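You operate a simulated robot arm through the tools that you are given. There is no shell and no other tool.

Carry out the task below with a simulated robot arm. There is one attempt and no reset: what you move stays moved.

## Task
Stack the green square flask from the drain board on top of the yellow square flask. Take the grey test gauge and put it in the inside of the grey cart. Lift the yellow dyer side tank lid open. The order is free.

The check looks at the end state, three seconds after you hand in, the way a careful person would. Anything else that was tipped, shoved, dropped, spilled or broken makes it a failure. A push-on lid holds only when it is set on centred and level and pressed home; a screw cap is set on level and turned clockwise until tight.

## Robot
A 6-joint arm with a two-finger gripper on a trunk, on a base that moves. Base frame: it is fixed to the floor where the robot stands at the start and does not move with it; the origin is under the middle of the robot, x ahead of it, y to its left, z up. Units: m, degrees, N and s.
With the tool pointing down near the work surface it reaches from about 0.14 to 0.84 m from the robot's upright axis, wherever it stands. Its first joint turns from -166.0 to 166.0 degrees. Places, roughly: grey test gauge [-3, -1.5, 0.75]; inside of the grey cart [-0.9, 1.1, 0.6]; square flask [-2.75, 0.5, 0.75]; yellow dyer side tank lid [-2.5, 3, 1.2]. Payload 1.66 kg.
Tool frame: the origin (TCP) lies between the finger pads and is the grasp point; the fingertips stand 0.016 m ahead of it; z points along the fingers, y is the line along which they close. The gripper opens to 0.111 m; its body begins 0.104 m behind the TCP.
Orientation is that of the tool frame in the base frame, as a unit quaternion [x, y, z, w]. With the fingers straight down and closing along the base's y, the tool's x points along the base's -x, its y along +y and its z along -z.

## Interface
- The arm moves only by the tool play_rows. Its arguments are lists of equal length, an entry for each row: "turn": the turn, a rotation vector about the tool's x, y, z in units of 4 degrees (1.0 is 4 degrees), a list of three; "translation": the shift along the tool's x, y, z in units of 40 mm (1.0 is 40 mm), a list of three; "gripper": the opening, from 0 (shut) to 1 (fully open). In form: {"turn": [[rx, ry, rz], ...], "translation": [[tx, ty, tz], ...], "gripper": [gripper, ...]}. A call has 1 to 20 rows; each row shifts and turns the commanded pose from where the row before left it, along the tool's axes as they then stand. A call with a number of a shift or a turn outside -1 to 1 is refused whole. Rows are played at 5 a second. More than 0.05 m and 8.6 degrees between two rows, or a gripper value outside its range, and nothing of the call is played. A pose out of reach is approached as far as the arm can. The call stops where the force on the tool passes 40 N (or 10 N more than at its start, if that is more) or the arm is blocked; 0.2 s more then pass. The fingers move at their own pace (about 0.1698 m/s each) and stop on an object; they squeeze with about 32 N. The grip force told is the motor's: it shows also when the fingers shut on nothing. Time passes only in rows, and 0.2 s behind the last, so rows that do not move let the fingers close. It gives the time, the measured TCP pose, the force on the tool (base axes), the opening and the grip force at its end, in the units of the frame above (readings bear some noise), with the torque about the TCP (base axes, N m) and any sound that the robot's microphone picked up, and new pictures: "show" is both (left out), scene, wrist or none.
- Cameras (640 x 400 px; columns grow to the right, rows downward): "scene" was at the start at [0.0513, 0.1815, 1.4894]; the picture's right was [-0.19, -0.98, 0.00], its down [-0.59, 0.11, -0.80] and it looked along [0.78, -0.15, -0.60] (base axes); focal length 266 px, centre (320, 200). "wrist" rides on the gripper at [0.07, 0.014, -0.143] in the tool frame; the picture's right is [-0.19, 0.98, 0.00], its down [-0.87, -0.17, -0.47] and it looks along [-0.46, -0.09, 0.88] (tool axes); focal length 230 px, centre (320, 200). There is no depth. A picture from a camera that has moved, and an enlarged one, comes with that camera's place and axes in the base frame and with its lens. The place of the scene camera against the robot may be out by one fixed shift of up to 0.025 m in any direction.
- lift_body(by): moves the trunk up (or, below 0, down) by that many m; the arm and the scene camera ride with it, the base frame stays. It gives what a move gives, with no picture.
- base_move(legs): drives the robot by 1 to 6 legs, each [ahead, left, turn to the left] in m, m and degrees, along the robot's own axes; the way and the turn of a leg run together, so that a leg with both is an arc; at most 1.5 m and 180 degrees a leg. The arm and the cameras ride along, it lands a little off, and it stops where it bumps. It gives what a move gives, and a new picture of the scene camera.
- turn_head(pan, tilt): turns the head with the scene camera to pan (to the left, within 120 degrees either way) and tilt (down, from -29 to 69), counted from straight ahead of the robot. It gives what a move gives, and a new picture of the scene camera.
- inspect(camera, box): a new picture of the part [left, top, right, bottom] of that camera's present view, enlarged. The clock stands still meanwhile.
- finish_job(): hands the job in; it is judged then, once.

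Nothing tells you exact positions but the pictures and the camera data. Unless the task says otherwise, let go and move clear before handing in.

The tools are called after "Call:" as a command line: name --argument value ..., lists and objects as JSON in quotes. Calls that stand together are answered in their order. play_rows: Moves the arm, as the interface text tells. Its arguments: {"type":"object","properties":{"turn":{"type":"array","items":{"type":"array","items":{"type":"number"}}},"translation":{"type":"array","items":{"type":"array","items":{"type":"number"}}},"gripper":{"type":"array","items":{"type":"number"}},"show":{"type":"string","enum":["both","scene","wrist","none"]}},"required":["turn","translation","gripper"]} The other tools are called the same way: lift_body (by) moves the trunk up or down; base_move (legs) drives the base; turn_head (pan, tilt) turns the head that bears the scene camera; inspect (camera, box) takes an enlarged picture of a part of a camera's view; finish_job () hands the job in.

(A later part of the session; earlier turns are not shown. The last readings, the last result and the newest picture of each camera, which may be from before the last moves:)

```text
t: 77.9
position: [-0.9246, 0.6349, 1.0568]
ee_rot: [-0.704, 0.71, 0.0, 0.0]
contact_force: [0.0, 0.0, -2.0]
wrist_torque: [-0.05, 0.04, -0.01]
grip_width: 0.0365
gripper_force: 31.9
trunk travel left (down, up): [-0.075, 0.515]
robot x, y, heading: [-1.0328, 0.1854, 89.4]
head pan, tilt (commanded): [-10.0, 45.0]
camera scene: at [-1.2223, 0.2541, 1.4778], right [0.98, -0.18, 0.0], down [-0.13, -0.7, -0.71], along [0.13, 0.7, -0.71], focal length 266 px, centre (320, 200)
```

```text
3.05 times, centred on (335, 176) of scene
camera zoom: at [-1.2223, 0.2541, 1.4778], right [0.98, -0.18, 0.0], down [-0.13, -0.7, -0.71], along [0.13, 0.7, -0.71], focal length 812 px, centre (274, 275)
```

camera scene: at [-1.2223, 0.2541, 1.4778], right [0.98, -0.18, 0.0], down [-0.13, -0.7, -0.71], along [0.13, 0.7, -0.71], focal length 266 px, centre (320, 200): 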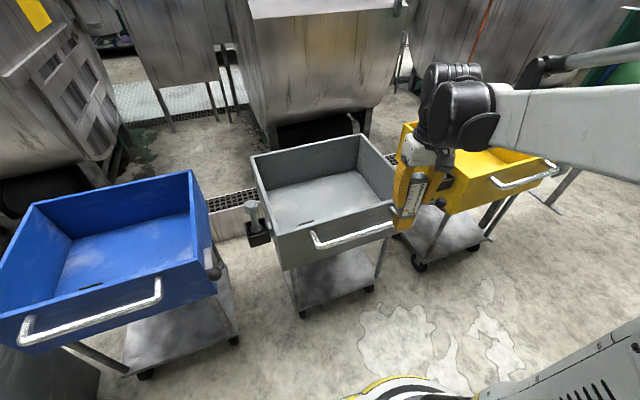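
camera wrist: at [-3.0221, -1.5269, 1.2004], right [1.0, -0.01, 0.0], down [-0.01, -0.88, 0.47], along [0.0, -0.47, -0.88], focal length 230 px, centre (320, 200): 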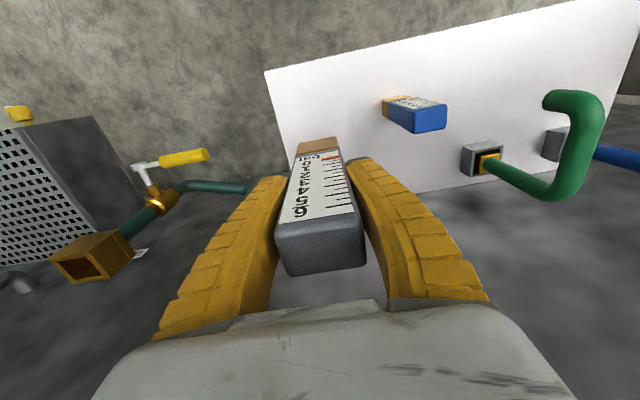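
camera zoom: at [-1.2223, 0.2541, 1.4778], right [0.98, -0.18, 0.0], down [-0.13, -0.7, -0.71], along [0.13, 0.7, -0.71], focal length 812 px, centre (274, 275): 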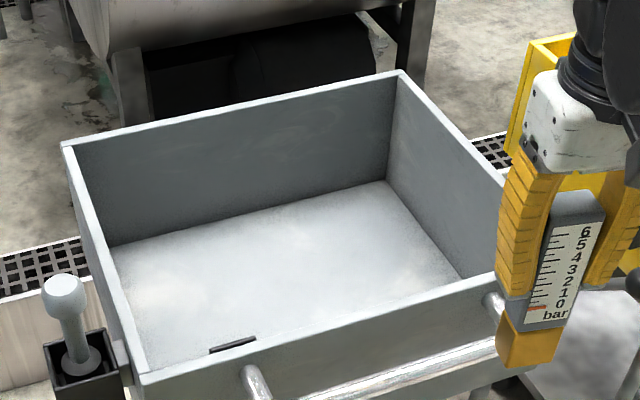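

Rim height is about 0.81 and the tray floor about 0.607; the tray centre is near (-1.04, 1.05). I'll edge closer, then move the gauge over the tray.

Call:
base_move --legs '[[0.18, 0, 0]]'

Call:
play_rows --turn '[[0, 0, 0], [0, 0, 0], [0, 0, 0], [0, 0, 0], [0, 0, 0], [0, 0, 0], [0, 0, 0]]' --translation '[[-0.93, 0.43, 0], [-0.93, 0.43, 0], [-0.93, 0.43, 0], [-0.93, 0.43, 0], [-0.93, 0.43, 0], [-0.93, 0.43, 0], [0, 0, 0]]' --gripper '[0.2, 0.2, 0.2, 0.2, 0.2, 0.2, 0.2]'

```text
t: 79.4
position: [-0.9228, 0.8135, 1.0563]
ee_rot: [-0.703, 0.711, 0.0, -0.001]
contact_force: [0.4, -0.1, -2.4]
wrist_torque: [0.0, 0.02, -0.02]
grip_width: 0.0364
gripper_force: 31.8
trunk travel left (down, up): [-0.075, 0.515]
robot x, y, heading: [-1.0321, 0.3627, 89.6]
head pan, tilt (commanded): [-10.0, 45.0]
camera scene: at [-1.2206, 0.4338, 1.4778], right [0.98, -0.18, 0.0], down [-0.13, -0.7, -0.71], along [0.13, 0.69, -0.71], focal length 266 px, centre (320, 200)
```

scene: 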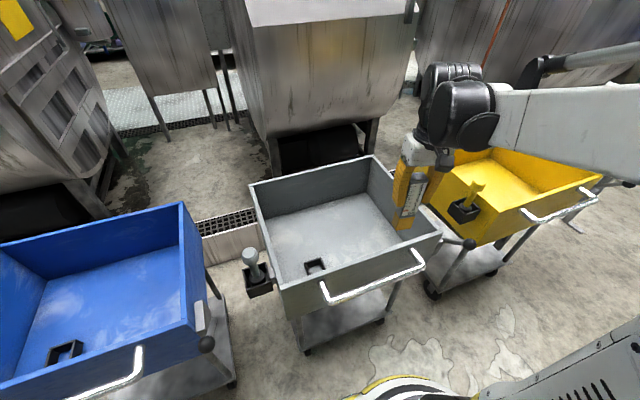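

```text
t: 81.0
position: [-1.0233, 1.0394, 1.0576]
ee_rot: [-0.703, 0.711, 0.0, 0.0]
contact_force: [0.0, -0.3, -3.8]
wrist_torque: [-0.05, 0.0, 0.0]
grip_width: 0.0365
gripper_force: 31.6
trunk travel left (down, up): [-0.075, 0.515]
robot x, y, heading: [-1.0317, 0.3623, 89.5]
head pan, tilt (commanded): [-10.0, 45.0]
camera scene: at [-1.2207, 0.4335, 1.4778], right [0.98, -0.18, 0.0], down [-0.13, -0.7, -0.71], along [0.13, 0.69, -0.71], focal length 266 px, centre (320, 200)
camera wrist: at [-1.0375, 0.9697, 1.2006], right [-0.98, 0.2, 0.0], down [0.18, 0.86, 0.47], along [0.09, 0.46, -0.88], focal length 230 px, centre (320, 200)
```

scene: 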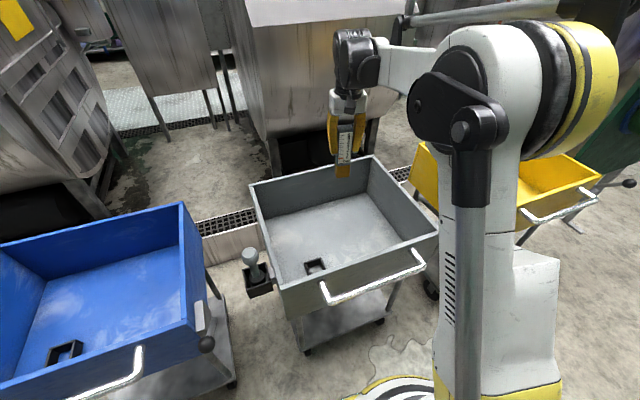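
wrist: 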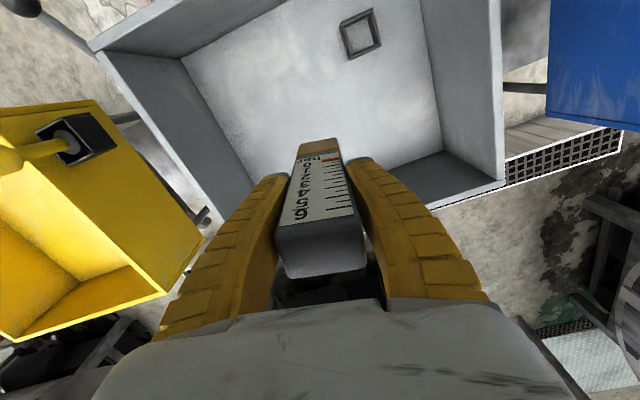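

The gauge hangs over the middle of the tray floor. I'll lower it to just above the floor.

Call:
play_rows --turn '[[0, 0, 0], [0, 0, 0], [0, 0, 0], [0, 0, 0], [0, 0, 0], [0, 0, 0], [0, 0, 0], [0, 0, 0], [0, 0, 0], [0, 0, 0]]' --translation '[[0, 0, 0.84], [0, 0, 0.84], [0, 0, 0.84], [0, 0, 0.84], [0, 0, 0.84], [0, 0, 0.84], [0, 0, 0.84], [0, 0, 0.84], [0, 0, 0.84], [0, 0, 0.5]]' --gripper '[0.2, 0.2, 0.2, 0.2, 0.2, 0.2, 0.2, 0.2, 0.2, 0.2]'

Call:
inspect --camera "scene" --box '[240, 130, 460, 267]'

```text
t: 83.2
position: [-1.0227, 1.038, 0.7348]
ee_rot: [-0.703, 0.711, 0.0, 0.0]
contact_force: [1.1, -0.3, -3.1]
wrist_torque: [-0.05, 0.0, 0.0]
grip_width: 0.0366
gripper_force: 32.1
trunk travel left (down, up): [-0.075, 0.515]
robot x, y, heading: [-1.0343, 0.3637, 89.6]
head pan, tilt (commanded): [-10.0, 45.0]
camera scene: at [-1.2206, 0.4336, 1.4778], right [0.98, -0.18, 0.0], down [-0.13, -0.7, -0.71], along [0.13, 0.69, -0.71], focal length 266 px, centre (320, 200)
camera wrist: at [-1.0381, 0.9682, 0.8773], right [-0.98, 0.2, 0.0], down [0.18, 0.86, 0.47], along [0.09, 0.46, -0.88], focal length 230 px, centre (320, 200)
```

scene: 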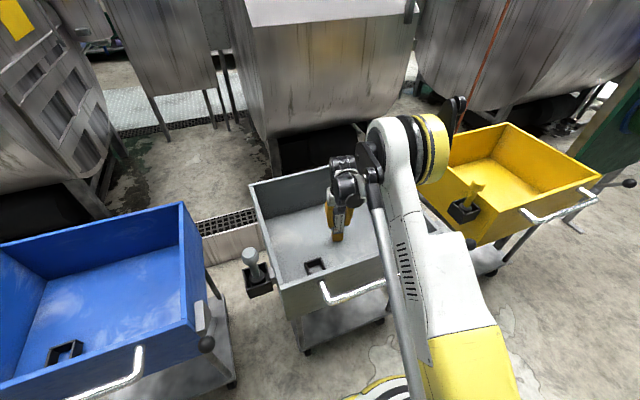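
wrist: 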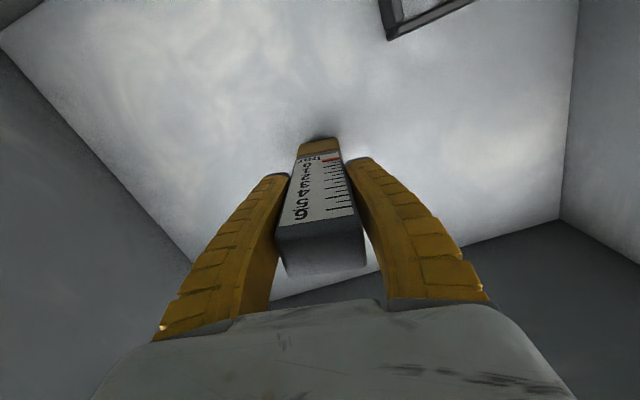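

```text
2.91 times, centred on (350, 198) of scene
camera zoom: at [-1.2206, 0.4336, 1.4778], right [0.98, -0.18, 0.0], down [-0.13, -0.7, -0.71], along [0.13, 0.69, -0.71], focal length 775 px, centre (233, 204)
```

zoom: 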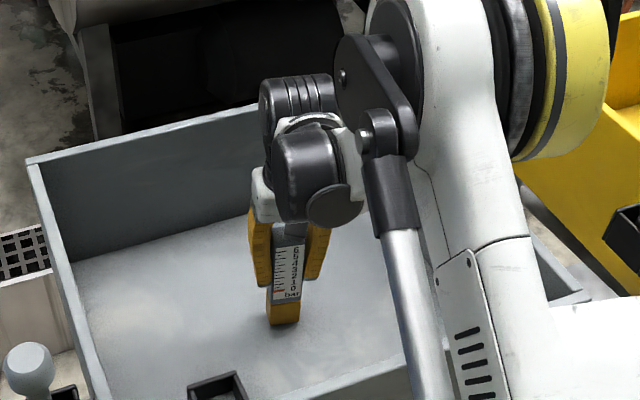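

It's just above the floor. I'll lower in small steps while watching the force.

Call:
play_rows --turn '[[0, 0, 0], [0, 0, 0], [0, 0, 0], [0, 0, 0], [0, 0, 0]]' --translation '[[0, 0, 0.12], [0, 0, 0.12], [0, 0, 0.12], [0, 0, 0.12], [0, 0, 0]]' --gripper '[0.2, 0.2, 0.2, 0.2, 0.2]' --show "wrist"

```text
t: 84.4
position: [-1.0224, 1.0377, 0.7171]
ee_rot: [-0.703, 0.711, 0.001, 0.001]
contact_force: [2.1, 5.6, 25.4]
wrist_torque: [0.27, 0.01, 0.01]
grip_width: 0.0497
gripper_force: 31.7
trunk travel left (down, up): [-0.075, 0.515]
robot x, y, heading: [-1.0336, 0.3615, 89.4]
head pan, tilt (commanded): [-10.0, 45.0]
camera wrist: at [-1.0375, 0.9672, 0.8601], right [-0.98, 0.2, 0.0], down [0.18, 0.86, 0.47], along [0.09, 0.46, -0.88], focal length 230 px, centre (320, 200)
```

wrist: 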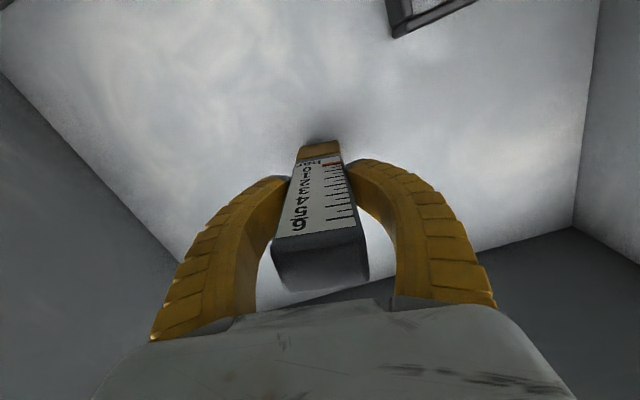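

The gauge is on the tray floor (25 N). I'll back off a few mm to relax, then release.

Call:
play_rows --turn '[[0, 0, 0], [0, 0, 0], [0, 0, 0]]' --translation '[[0, 0, -0.06], [0, 0, -0.06], [0, 0, 0]]' --gripper '[0.2, 0.2, 0.2]' --show "wrist"

```text
t: 85.2
position: [-1.0221, 1.0372, 0.7212]
ee_rot: [-0.704, 0.711, 0.001, 0.001]
contact_force: [2.3, 1.3, 22.0]
wrist_torque: [-0.09, -0.04, 0.02]
grip_width: 0.0433
gripper_force: 32.1
trunk travel left (down, up): [-0.075, 0.515]
robot x, y, heading: [-1.032, 0.3608, 89.6]
head pan, tilt (commanded): [-10.0, 45.0]
camera wrist: at [-1.0375, 0.9673, 0.8647], right [-0.98, 0.2, 0.0], down [0.18, 0.86, 0.47], along [0.09, 0.46, -0.88], focal length 230 px, centre (320, 200)
```

wrist: 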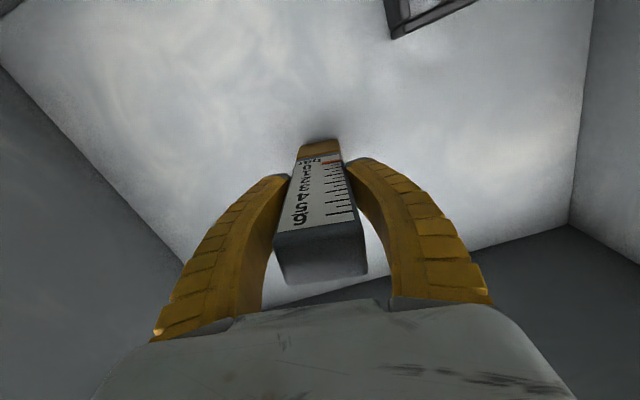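

Call:
play_rows --turn '[[0, 0, 0], [0, 0, 0], [0, 0, 0]]' --translation '[[0, 0, -0.06], [0, 0, -0.05], [0, 0, 0]]' --gripper '[0.2, 0.2, 0.2]' --show "wrist"

```text
t: 86.0
position: [-1.0241, 1.0382, 0.7241]
ee_rot: [-0.704, 0.71, 0.001, 0.0]
contact_force: [1.4, -1.9, 1.1]
wrist_torque: [-0.22, -0.13, -0.01]
grip_width: 0.0364
gripper_force: 31.4
trunk travel left (down, up): [-0.075, 0.515]
robot x, y, heading: [-1.0304, 0.3646, 89.6]
head pan, tilt (commanded): [-10.0, 45.0]
camera wrist: at [-1.0379, 0.968, 0.8679], right [-0.98, 0.2, 0.0], down [0.18, 0.86, 0.47], along [0.09, 0.46, -0.88], focal length 230 px, centre (320, 200)
```

wrist: 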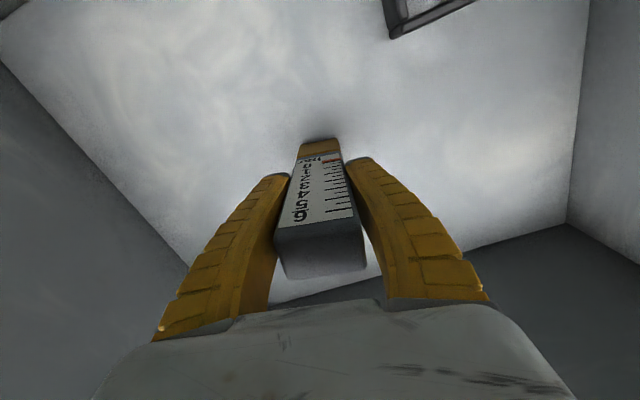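

Force is near zero, so I'll open gently.

Call:
play_rows --turn '[[0, 0, 0], [0, 0, 0], [0, 0, 0], [0, 0, 0], [0, 0, 0], [0, 0, 0]]' --translation '[[0, 0, 0], [0, 0, 0], [0, 0, 0], [0, 0, 0], [0, 0, 0], [0, 0, 0]]' --gripper '[0.35, 0.4, 0.48, 0.56, 0.65, 0.65]'

Call:
inspect --camera "scene" --box '[270, 150, 430, 250]'

```text
t: 87.4
position: [-1.0233, 1.0385, 0.7253]
ee_rot: [-0.703, 0.711, 0.0, 0.0]
contact_force: [0.5, 0.3, 0.2]
wrist_torque: [0.0, 0.02, 0.01]
grip_width: 0.0736
gripper_force: 1.1
trunk travel left (down, up): [-0.075, 0.515]
robot x, y, heading: [-1.0321, 0.3649, 89.4]
head pan, tilt (commanded): [-10.0, 45.0]
camera scene: at [-1.2206, 0.4331, 1.4778], right [0.98, -0.18, 0.0], down [-0.13, -0.7, -0.71], along [0.13, 0.7, -0.71], focal length 266 px, centre (320, 200)
camera wrist: at [-1.0376, 0.9682, 0.8682], right [-0.98, 0.2, 0.0], down [0.18, 0.86, 0.47], along [0.09, 0.46, -0.88], focal length 230 px, centre (320, 200)
```

scene: 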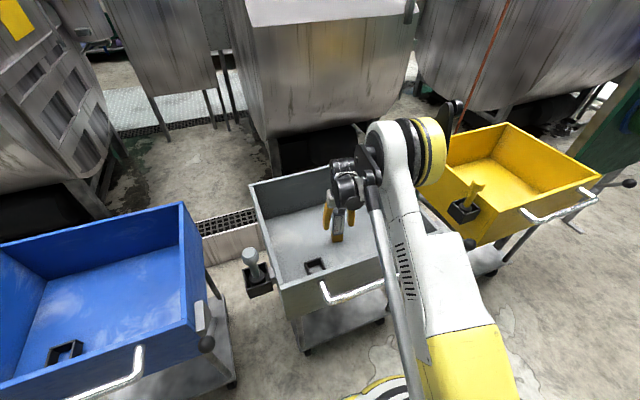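
wrist: 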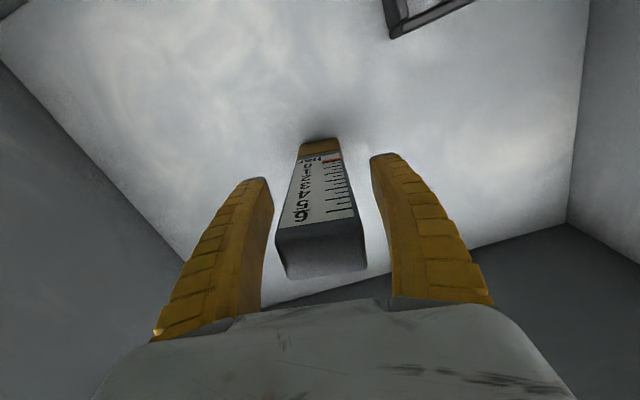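

```text
4.00 times, centred on (350, 200) of scene
camera zoom: at [-1.2206, 0.4331, 1.4778], right [0.98, -0.18, 0.0], down [-0.13, -0.7, -0.71], along [0.13, 0.7, -0.71], focal length 1065 px, centre (200, 200)
```

zoom: 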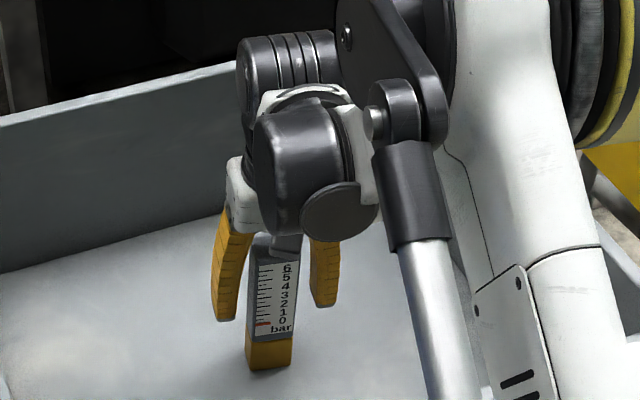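

The gauge stands upright in the tray. I'll raise the gripper straight up and pull back.

Call:
play_rows --turn '[[0, 0, 0], [0, 0, 0], [0, 0, 0], [0, 0, 0], [0, 0, 0], [0, 0, 0], [0, 0, 0], [0, 0, 0], [0, 0, 0], [0, 0, 0]]' --translation '[[0, 0, -0.5], [0, 0, -0.9], [0, 0, -0.9], [0, 0, -0.9], [0, 0, -0.9], [0, 0, -0.9], [0, 0, -0.9], [0, 0, -0.9], [0, 0, -0.9], [0, 0, -0.9]]' --gripper '[0.65, 0.65, 0.65, 0.65, 0.65, 0.65, 0.65, 0.65, 0.65, 0.65]'

Call:
play_rows --turn '[[0, 0, 0], [0, 0, 0], [0, 0, 0], [0, 0, 0], [0, 0, 0], [0, 0, 0]]' --translation '[[0.93, -0.43, 0], [0.93, -0.43, 0], [0.93, -0.43, 0], [0.93, -0.43, 0], [0.93, -0.43, 0], [0.93, -0.43, 0]]' --gripper '[0.65, 0.65, 0.65, 0.65, 0.65, 0.65]' --show "scene"

Call:
inspect --camera "scene" --box '[230, 140, 430, 265]'

```text
t: 89.6
position: [-1.0239, 1.0373, 1.0685]
ee_rot: [-0.703, 0.711, 0.0, 0.001]
contact_force: [0.2, -0.1, -0.5]
wrist_torque: [0.03, 0.02, 0.01]
grip_width: 0.0739
gripper_force: 0.9
trunk travel left (down, up): [-0.075, 0.515]
robot x, y, heading: [-1.0307, 0.3644, 89.6]
head pan, tilt (commanded): [-10.0, 45.0]
camera scene: at [-1.2206, 0.4329, 1.4779], right [0.98, -0.18, 0.0], down [-0.13, -0.69, -0.71], along [0.13, 0.7, -0.71], focal length 266 px, centre (320, 200)
camera wrist: at [-1.0379, 0.9674, 1.2125], right [-0.98, 0.2, 0.0], down [0.18, 0.86, 0.47], along [0.09, 0.46, -0.88], focal length 230 px, centre (320, 200)
```

scene: 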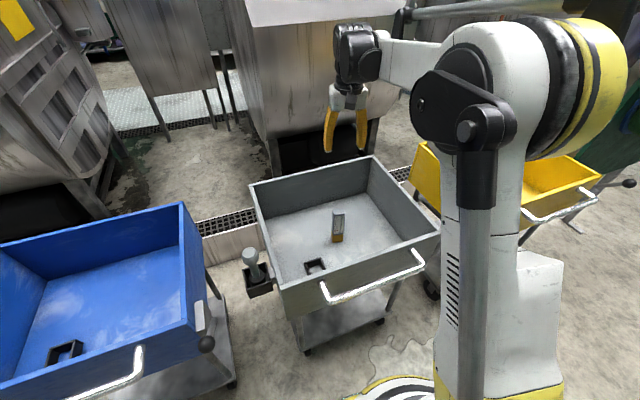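
wrist: 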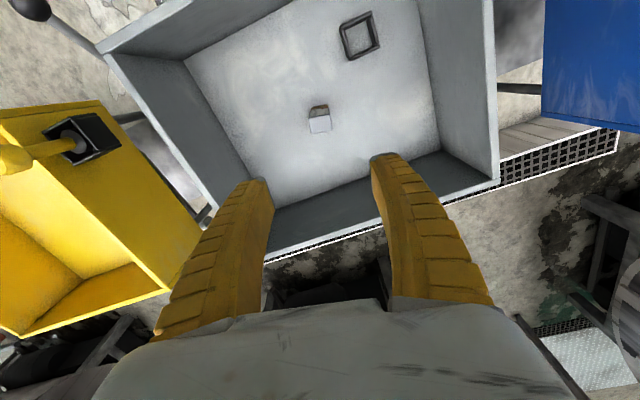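

```text
t: 91.0
position: [-0.9231, 0.8126, 1.069]
ee_rot: [-0.704, 0.71, 0.0, 0.0]
contact_force: [0.3, 0.0, -0.2]
wrist_torque: [0.02, 0.02, -0.01]
grip_width: 0.0738
gripper_force: 1.0
trunk travel left (down, up): [-0.075, 0.515]
robot x, y, heading: [-1.0335, 0.3642, 89.4]
head pan, tilt (commanded): [-10.0, 45.0]
camera scene: at [-1.2207, 0.4327, 1.4779], right [0.98, -0.18, 0.0], down [-0.13, -0.69, -0.71], along [0.13, 0.7, -0.71], focal length 266 px, centre (320, 200)
```

scene: 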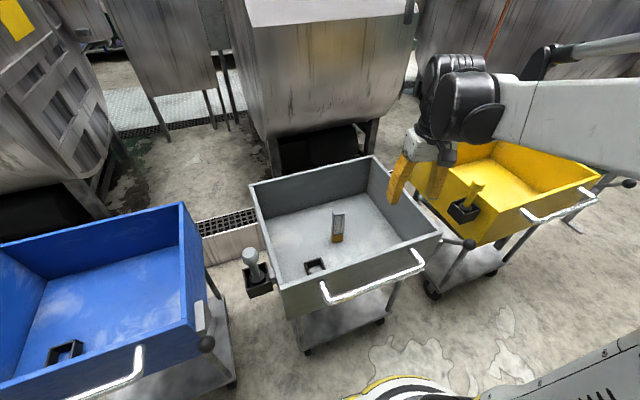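

```text
3.20 times, centred on (330, 202) of scene
camera zoom: at [-1.2207, 0.4327, 1.4779], right [0.98, -0.18, 0.0], down [-0.13, -0.69, -0.71], along [0.13, 0.7, -0.71], focal length 852 px, centre (288, 192)
```

zoom: 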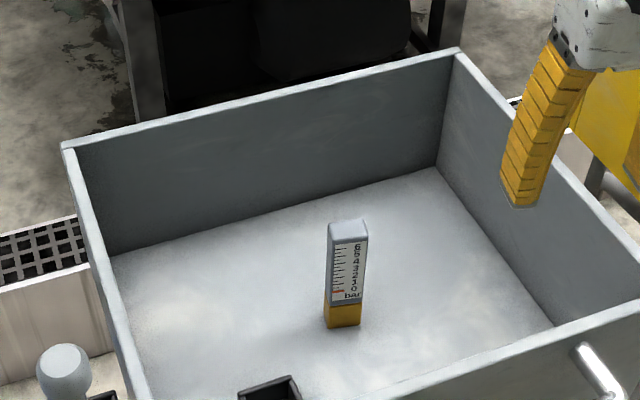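

The gauge is placed. Next I'll back out and drive along the aisle to the flask bench.

Call:
base_move --legs '[[-0.75, 0, 0], [0, 0, 90], [1.4, 0.05, 0]]'

Call:
turn_head --pan -60 --tilt 35

```text
t: 105.5
position: [-2.8893, -0.3327, 1.0685]
ee_rot: [1.0, 0.0, 0.0, 0.0]
contact_force: [0.3, 0.2, -1.1]
wrist_torque: [-0.02, 0.05, 0.01]
grip_width: 0.0738
gripper_force: 1.3
trunk travel left (down, up): [-0.075, 0.515]
robot x, y, heading: [-2.4334, -0.4368, -180.0]
head pan, tilt (commanded): [-10.0, 45.0]
camera scene: at [-2.512, -0.604, 1.4778], right [0.17, 0.99, 0.0], down [0.7, -0.12, -0.71], along [-0.7, 0.12, -0.71], focal length 266 px, centre (320, 200)
```

scene: 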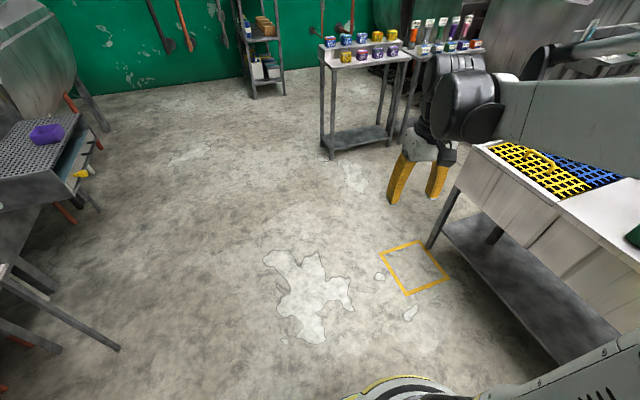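

```text
t: 106.7
position: [-2.888, -0.3328, 1.0696]
ee_rot: [1.0, 0.001, 0.001, 0.001]
contact_force: [-0.3, 0.1, -0.4]
wrist_torque: [-0.01, 0.03, 0.0]
grip_width: 0.074
gripper_force: 1.3
trunk travel left (down, up): [-0.075, 0.515]
robot x, y, heading: [-2.4374, -0.4353, -180.2]
head pan, tilt (commanded): [-60.0, 35.0]
camera scene: at [-2.476, -0.5418, 1.4926], right [0.86, 0.5, 0.0], down [0.29, -0.5, -0.82], along [-0.41, 0.71, -0.57], focal length 266 px, centre (320, 200)
```

scene: 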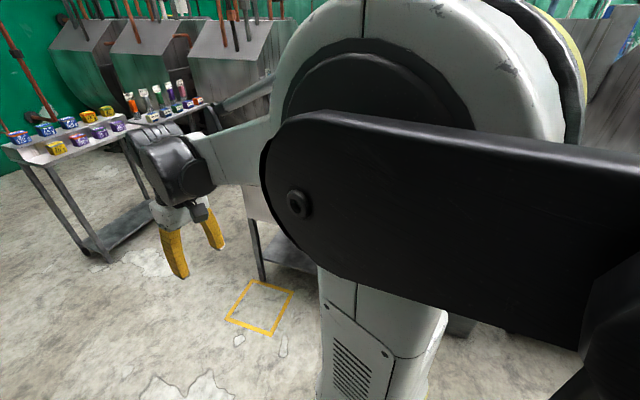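

I'll turn to face the bench.

Call:
base_move --legs '[[0, 0, -90]]'

Call:
turn_head --pan 0 --tilt 35

```text
t: 110.8
position: [-2.3425, 0.0171, 1.0686]
ee_rot: [0.712, -0.702, -0.001, 0.0]
contact_force: [-0.2, 0.5, 0.8]
wrist_torque: [0.0, -0.02, 0.03]
grip_width: 0.0737
gripper_force: 1.2
trunk travel left (down, up): [-0.075, 0.515]
robot x, y, heading: [-2.4376, -0.4376, 90.9]
head pan, tilt (commanded): [-60.0, 35.0]
camera scene: at [-2.5662, -0.4058, 1.4927], right [0.51, -0.86, 0.0], down [-0.49, -0.29, -0.82], along [0.7, 0.42, -0.57], focal length 266 px, centre (320, 200)
```

scene: 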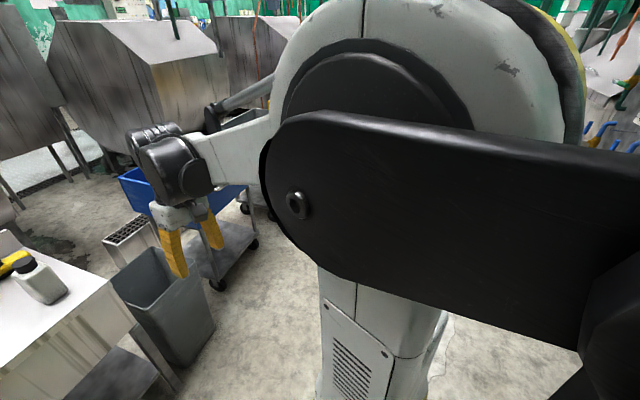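

```text
t: 112.1
position: [-2.3414, 0.0163, 1.069]
ee_rot: [0.712, -0.702, 0.0, -0.001]
contact_force: [0.5, 0.4, 0.4]
wrist_torque: [0.02, -0.01, -0.01]
grip_width: 0.0738
gripper_force: 1.5
trunk travel left (down, up): [-0.075, 0.515]
robot x, y, heading: [-2.44, -0.4341, 90.8]
head pan, tilt (commanded): [0.0, 35.0]
camera scene: at [-2.6432, -0.363, 1.4927], right [1.0, 0.02, 0.0], down [0.01, -0.57, -0.82], along [-0.01, 0.82, -0.57], focal length 266 px, centre (320, 200)
```

scene: 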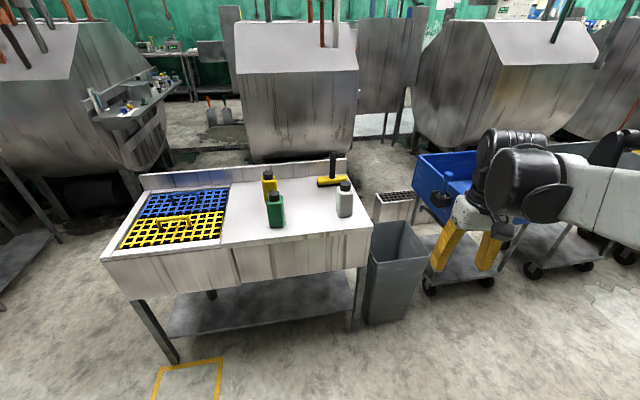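

Call:
inspect --camera "scene" --box '[220, 140, 380, 240]'

Call:
inspect --camera "scene" --box '[90, 150, 410, 350]'

```text
4.00 times, centred on (300, 190) of scene
camera zoom: at [-2.6432, -0.363, 1.4927], right [1.0, 0.02, 0.0], down [0.01, -0.57, -0.82], along [-0.01, 0.82, -0.57], focal length 1065 px, centre (400, 240)
```

zoom: 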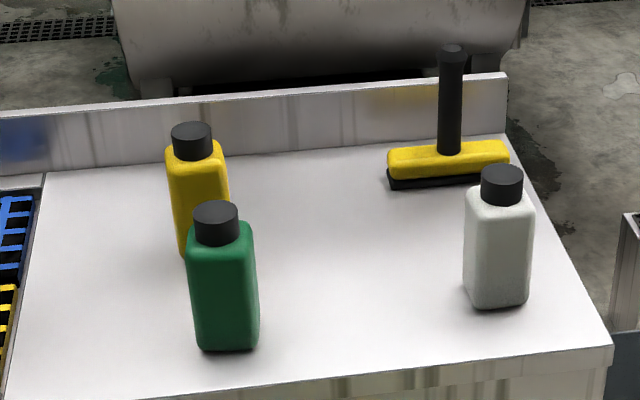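

```text
2.00 times, centred on (250, 250) of scene
camera zoom: at [-2.6432, -0.363, 1.4927], right [1.0, 0.02, 0.0], down [0.01, -0.57, -0.82], along [-0.01, 0.82, -0.57], focal length 533 px, centre (460, 100)
```

zoom: 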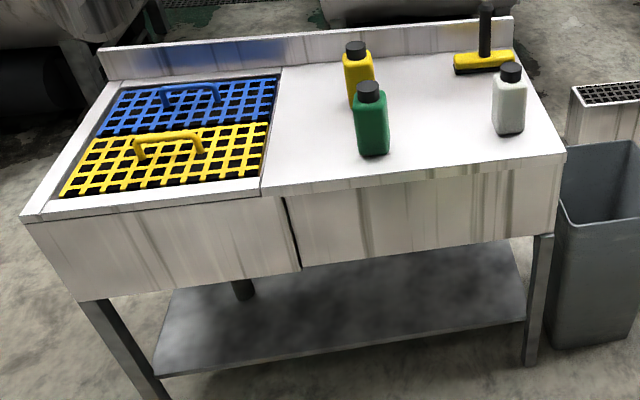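

The green flask stands in front of the yellow one on the flat drain board, near x ≈ -2.83, with black caps on both. I'll shift the base left and closer so the arm faces them.

Call:
base_move --legs '[[0.3, 0.45, 0]]'

Call:
inspect --camera "wrist" --box '[0, 0, 640, 400]'

Call:
turn_head --pan -15 --tilt 45

Call:
inspect --camera "scene" --box '[240, 120, 400, 220]'

```text
t: 115.3
position: [-2.7936, 0.3125, 1.0688]
ee_rot: [0.711, -0.703, 0.0, 0.001]
contact_force: [-0.4, -0.2, -0.1]
wrist_torque: [0.04, -0.02, -0.02]
grip_width: 0.0738
gripper_force: 0.6
trunk travel left (down, up): [-0.075, 0.515]
robot x, y, heading: [-2.8933, -0.1402, 91.0]
head pan, tilt (commanded): [0.0, 35.0]
camera scene: at [-3.0976, -0.0659, 1.4926], right [1.0, 0.01, 0.0], down [0.01, -0.57, -0.82], along [-0.01, 0.82, -0.57], focal length 266 px, centre (320, 200)
```

scene: 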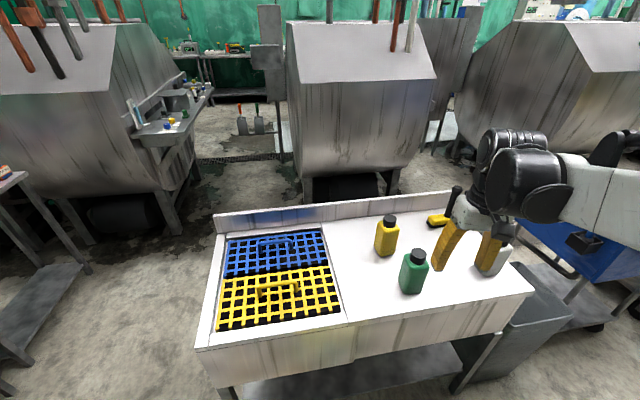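

```text
1.00 times, centred on (320, 200) of wrist (not enlarged: the box is as wide or as high as the picture)
camera zoom: at [-2.8068, 0.2425, 1.2125], right [-0.98, 0.18, 0.0], down [0.16, 0.87, 0.47], along [0.08, 0.46, -0.88], focal length 230 px, centre (320, 200)
```

zoom: 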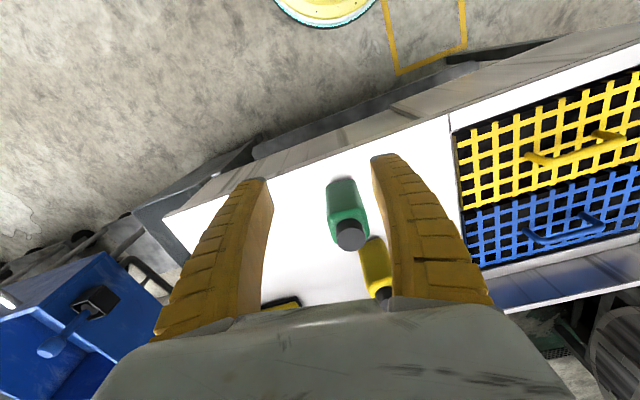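

```text
t: 116.0
position: [-2.7938, 0.3129, 1.0688]
ee_rot: [0.712, -0.703, 0.0, -0.001]
contact_force: [0.2, -0.7, -0.6]
wrist_torque: [0.0, 0.02, -0.05]
grip_width: 0.0737
gripper_force: 1.0
trunk travel left (down, up): [-0.075, 0.515]
robot x, y, heading: [-2.8916, -0.1388, 90.5]
head pan, tilt (commanded): [-15.0, 45.0]
camera scene: at [-3.0763, -0.0753, 1.4779], right [0.97, -0.25, 0.0], down [-0.17, -0.69, -0.71], along [0.17, 0.69, -0.71], focal length 266 px, centre (320, 200)
```

scene: 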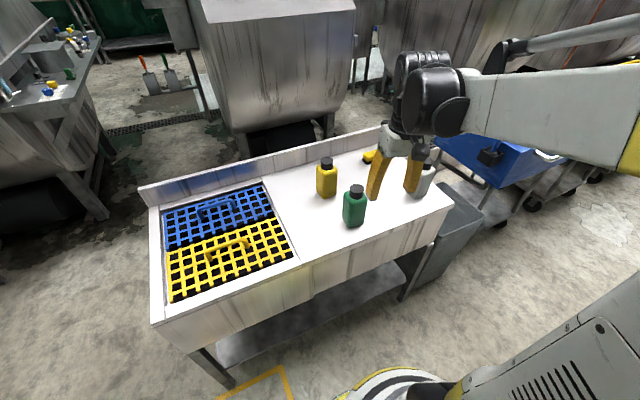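

```text
4.00 times, centred on (320, 170) of scene
camera zoom: at [-3.0763, -0.0753, 1.4779], right [0.97, -0.25, 0.0], down [-0.17, -0.69, -0.71], along [0.17, 0.69, -0.71], focal length 1065 px, centre (320, 320)
```

zoom: 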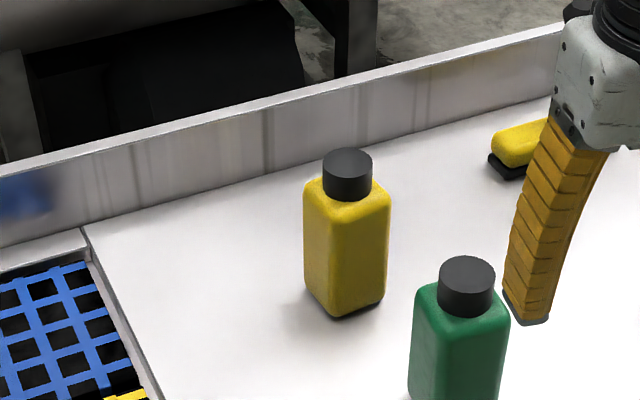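

Call:
inspect --camera "wrist" --box '[290, 160, 418, 240]'

Call:
inspect --camera "wrist" --box '[310, 220, 438, 300]'

Call:
inspect --camera "scene" --box '[280, 145, 408, 225]'

```text
5.00 times, centred on (354, 200) of wrist
camera zoom: at [-2.8067, 0.2424, 1.2125], right [-0.98, 0.18, 0.0], down [0.16, 0.87, 0.47], along [0.08, 0.46, -0.88], focal length 1150 px, centre (150, 200)
```

zoom: 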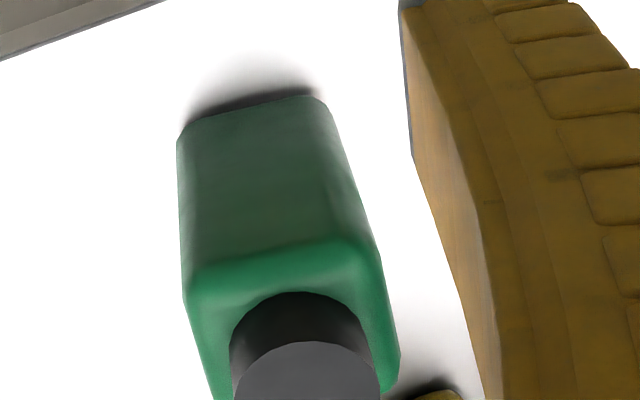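

```text
5.00 times, centred on (374, 260) of wrist
camera zoom: at [-2.8067, 0.2424, 1.2125], right [-0.98, 0.18, 0.0], down [0.16, 0.87, 0.47], along [0.08, 0.46, -0.88], focal length 1150 px, centre (50, -100)
```

zoom: 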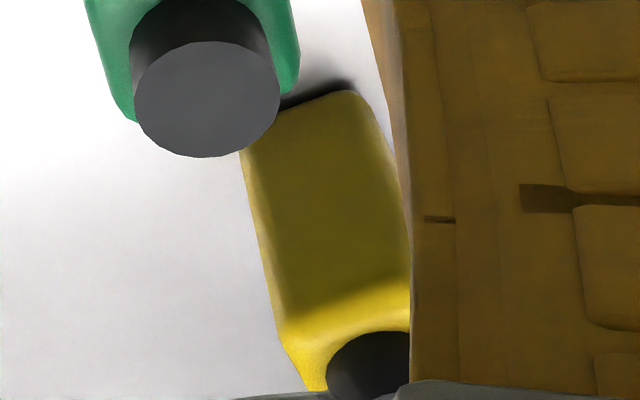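

```text
5.00 times, centred on (344, 185) of scene
camera zoom: at [-3.0763, -0.0753, 1.4779], right [0.97, -0.25, 0.0], down [-0.17, -0.69, -0.71], along [0.17, 0.69, -0.71], focal length 1332 px, centre (200, 275)
```

zoom: 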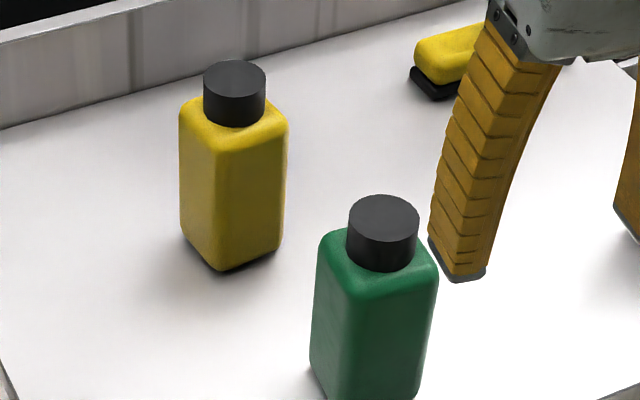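

Green's cap top is about (-2.817, 0.49, 0.90); the yellow flask is about 0.17 m behind it at (-2.866, 0.65), yawed about 15-20°. I'll open wide and hover above the green flask to measure more precisely.

Call:
play_rows --turn '[[0, 0, 0], [0, 0, 0], [0, 0, 0], [0, 0, 0], [0, 0, 0]]' --translation '[[-0.98, 0.137, 0], [-0.98, 0.137, 0], [-0.98, 0.137, 0], [-0.98, 0.137, 0], [0, 0, 0]]' --gripper '[1, 1, 1, 1, 1]'

Call:
inspect --camera "wrist" --box '[240, 60, 432, 180]'

Call:
inspect --camera "wrist" --box '[272, 110, 464, 230]'

```text
t: 117.2
position: [-2.8189, 0.4678, 1.0694]
ee_rot: [0.712, -0.703, 0.0, 0.001]
contact_force: [-0.5, 0.0, -0.2]
wrist_torque: [-0.01, -0.02, 0.0]
grip_width: 0.111
gripper_force: 0.1
trunk travel left (down, up): [-0.075, 0.515]
robot x, y, heading: [-2.8905, -0.1381, 90.8]
head pan, tilt (commanded): [-15.0, 45.0]
camera scene: at [-3.0763, -0.0751, 1.4778], right [0.97, -0.25, 0.0], down [-0.17, -0.69, -0.71], along [0.17, 0.69, -0.71], focal length 266 px, centre (320, 200)
camera wrist: at [-2.8307, 0.3978, 1.2126], right [-0.98, 0.18, 0.0], down [0.16, 0.87, 0.47], along [0.08, 0.46, -0.88], focal length 230 px, centre (320, 200)
```

scene: 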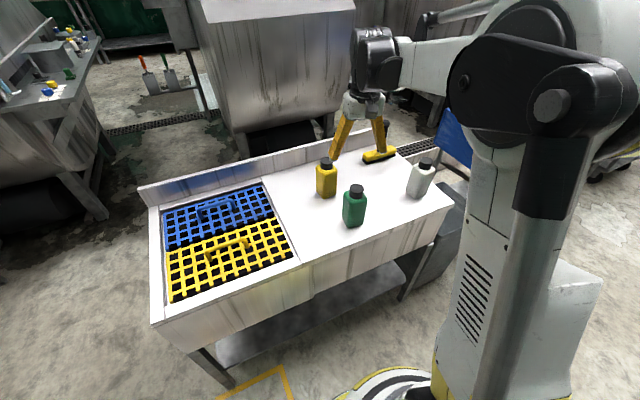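
wrist: 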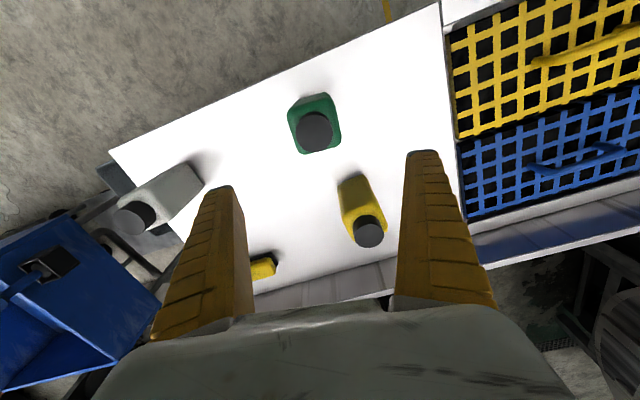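

```text
3.33 times, centred on (336, 120) of wrist
camera zoom: at [-2.8307, 0.3978, 1.2126], right [-0.98, 0.18, 0.0], down [0.16, 0.87, 0.47], along [0.08, 0.46, -0.88], focal length 767 px, centre (267, 467)
```

zoom: 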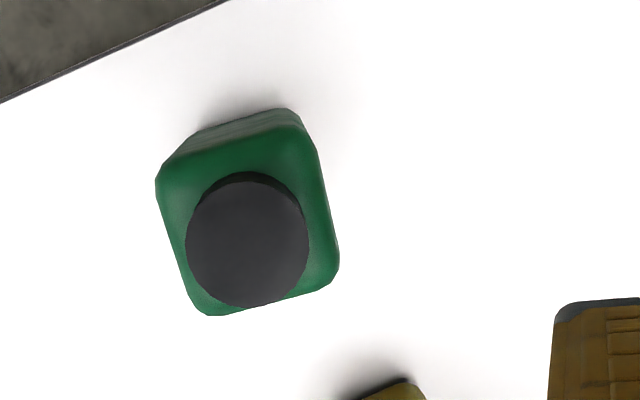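

```text
3.33 times, centred on (368, 170) of wrist
camera zoom: at [-2.8307, 0.3978, 1.2126], right [-0.98, 0.18, 0.0], down [0.16, 0.87, 0.47], along [0.08, 0.46, -0.88], focal length 767 px, centre (160, 300)
```

zoom: 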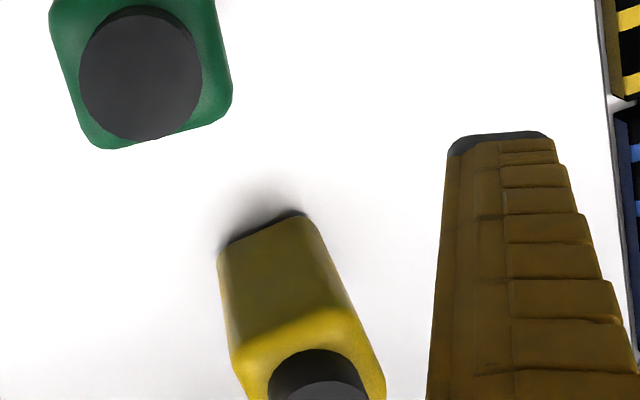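

Triangulating from two wrist views: green cap top centre ≈ (-2.814, 0.451, 0.949), yellow cap ≈ (-2.864, 0.600), bench ≈ 0.80, and green yaw about 4°. I'll align over green and go down partway to check.

Call:
play_rows --turn '[[0, 0, -0.75], [0, 0, 0], [0, 0, 0], [0, 0, 0], [0, 0, 0]]' --translation '[[0, 0, 0], [0.427, -0.095, 0.2], [0, 0, 0.8], [0, 0, 0.8], [0, 0, 0]]' --gripper '[1, 1, 1, 1, 1]'

Call:
inspect --camera "wrist" --box '[210, 90, 450, 240]'

```text
t: 118.5
position: [-2.8121, 0.4514, 0.9963]
ee_rot: [0.73, -0.684, 0.0, 0.001]
contact_force: [0.2, -0.7, -0.1]
wrist_torque: [0.03, -0.02, 0.0]
grip_width: 0.111
gripper_force: 0.1
trunk travel left (down, up): [-0.075, 0.515]
robot x, y, heading: [-2.8928, -0.1415, 90.8]
head pan, tilt (commanded): [-15.0, 45.0]
camera scene: at [-3.0762, -0.0753, 1.4779], right [0.97, -0.25, 0.0], down [-0.17, -0.69, -0.71], along [0.17, 0.69, -0.71], focal length 266 px, centre (320, 200)
camera wrist: at [-2.8223, 0.3807, 1.1399], right [-0.99, 0.13, 0.0], down [0.11, 0.87, 0.47], along [0.06, 0.47, -0.88], focal length 230 px, centre (320, 200)
```

scene: 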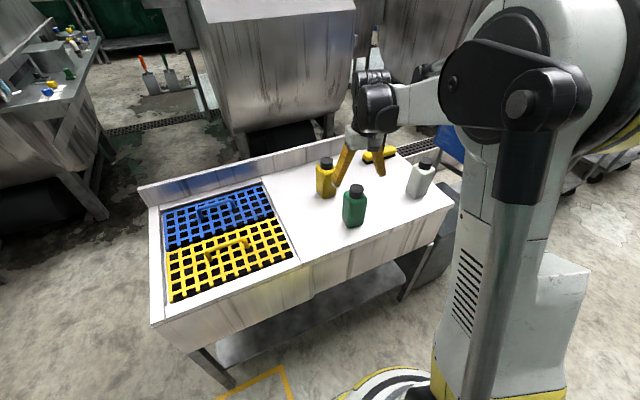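
wrist: 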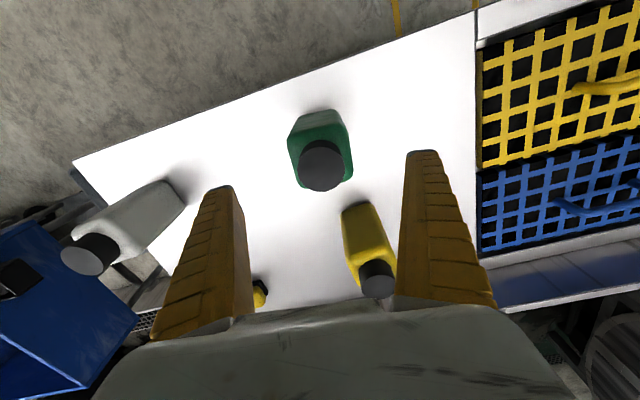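

```text
2.67 times, centred on (330, 165) of wrist
camera zoom: at [-2.8223, 0.3807, 1.1399], right [-0.99, 0.13, 0.0], down [0.11, 0.87, 0.47], along [0.06, 0.47, -0.88], focal length 614 px, centre (293, 293)
```

zoom: 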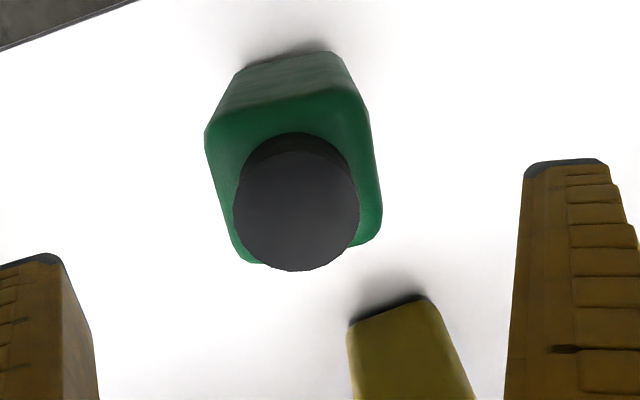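

The green cap is centred under the TCP. I'll descend to z ≈ 0.868 and close.

Call:
play_rows --turn '[[0, 0, 0], [0, 0, 0], [0, 0, 0], [0, 0, 0]]' --translation '[[0, 0.05, 0.8], [0, 0, 0.8], [0, 0, 0.8], [0, 0, 0.8]]' --gripper '[1, 1, 1, 1]'

Call:
inspect --camera "scene" --box '[270, 120, 430, 220]'

```text
t: 119.5
position: [-2.8146, 0.4514, 0.8698]
ee_rot: [0.729, -0.684, -0.001, 0.0]
contact_force: [0.1, -0.6, -0.5]
wrist_torque: [0.0, 0.0, 0.01]
grip_width: 0.111
gripper_force: 0.1
trunk travel left (down, up): [-0.075, 0.515]
robot x, y, heading: [-2.892, -0.1392, 90.7]
head pan, tilt (commanded): [-15.0, 45.0]
camera scene: at [-3.0762, -0.075, 1.4778], right [0.97, -0.25, 0.0], down [-0.17, -0.69, -0.71], along [0.17, 0.69, -0.71], focal length 266 px, centre (320, 200)
camera wrist: at [-2.8246, 0.3813, 1.0124], right [-0.99, 0.13, 0.0], down [0.11, 0.87, 0.47], along [0.06, 0.47, -0.88], focal length 230 px, centre (320, 200)
```

scene: 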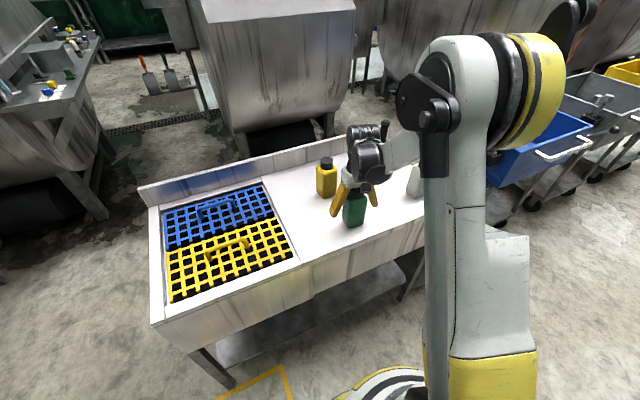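
wrist: 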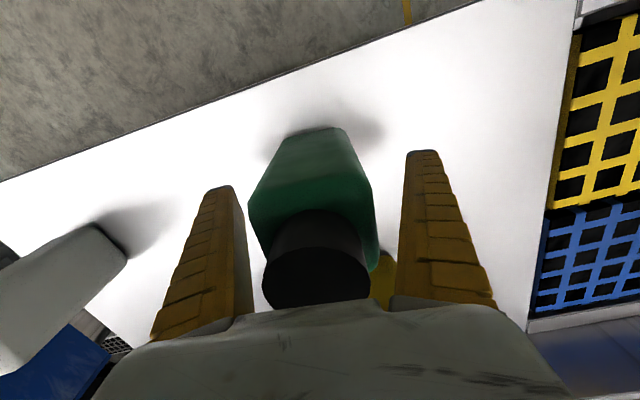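

```text
4.00 times, centred on (350, 170) of scene
camera zoom: at [-3.0762, -0.075, 1.4778], right [0.97, -0.25, 0.0], down [-0.17, -0.69, -0.71], along [0.17, 0.69, -0.71], focal length 1065 px, centre (200, 320)
```

zoom: 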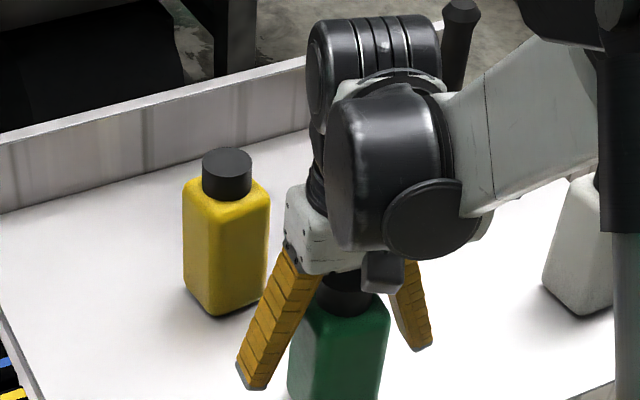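

The fingers straddle the body below the shoulder. I'll close.

Call:
play_rows --turn '[[0, 0, 0], [0, 0, 0], [0, 0, 0], [0, 0, 0]]' --translation '[[0, 0, 0], [0, 0, 0], [0, 0, 0], [0, 0, 0]]' --gripper '[0.65, 0.4, 0.4, 0.4]'

Call:
inspect --camera "scene" --box '[290, 130, 418, 240]'

```text
t: 120.5
position: [-2.8152, 0.4508, 0.8692]
ee_rot: [0.73, -0.683, 0.0, 0.0]
contact_force: [0.7, 0.8, -0.3]
wrist_torque: [0.02, -0.08, 0.01]
grip_width: 0.0603
gripper_force: 31.9
trunk travel left (down, up): [-0.075, 0.515]
robot x, y, heading: [-2.8932, -0.1396, 90.4]
head pan, tilt (commanded): [-15.0, 45.0]
camera scene: at [-3.0762, -0.0751, 1.4778], right [0.97, -0.25, 0.0], down [-0.17, -0.69, -0.71], along [0.17, 0.69, -0.71], focal length 266 px, centre (320, 200)
camera wrist: at [-2.8246, 0.3811, 1.0127], right [-0.99, 0.13, 0.0], down [0.11, 0.87, 0.47], along [0.06, 0.47, -0.88], focal length 230 px, centre (320, 200)
```

scene: 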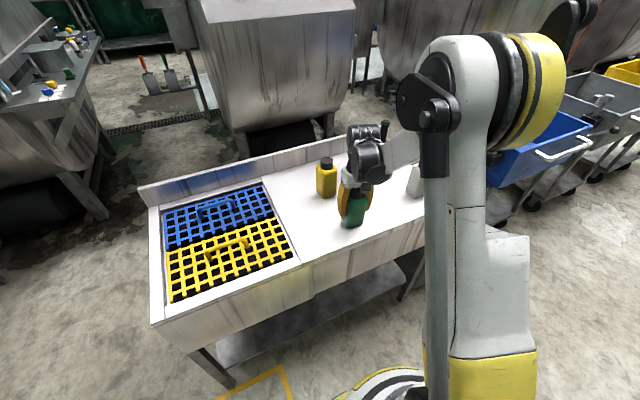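
wrist: 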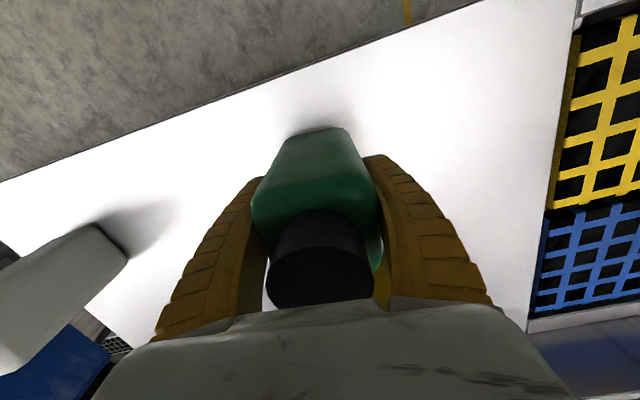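

```text
3.64 times, centred on (354, 185) of scene
camera zoom: at [-3.0762, -0.0751, 1.4778], right [0.97, -0.25, 0.0], down [-0.17, -0.69, -0.71], along [0.17, 0.69, -0.71], focal length 969 px, centre (196, 254)
```

zoom: 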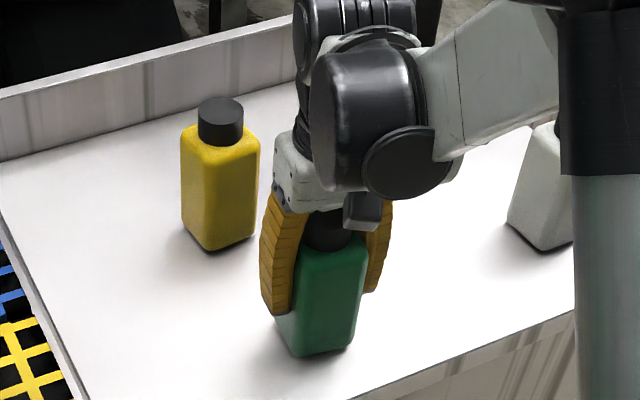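

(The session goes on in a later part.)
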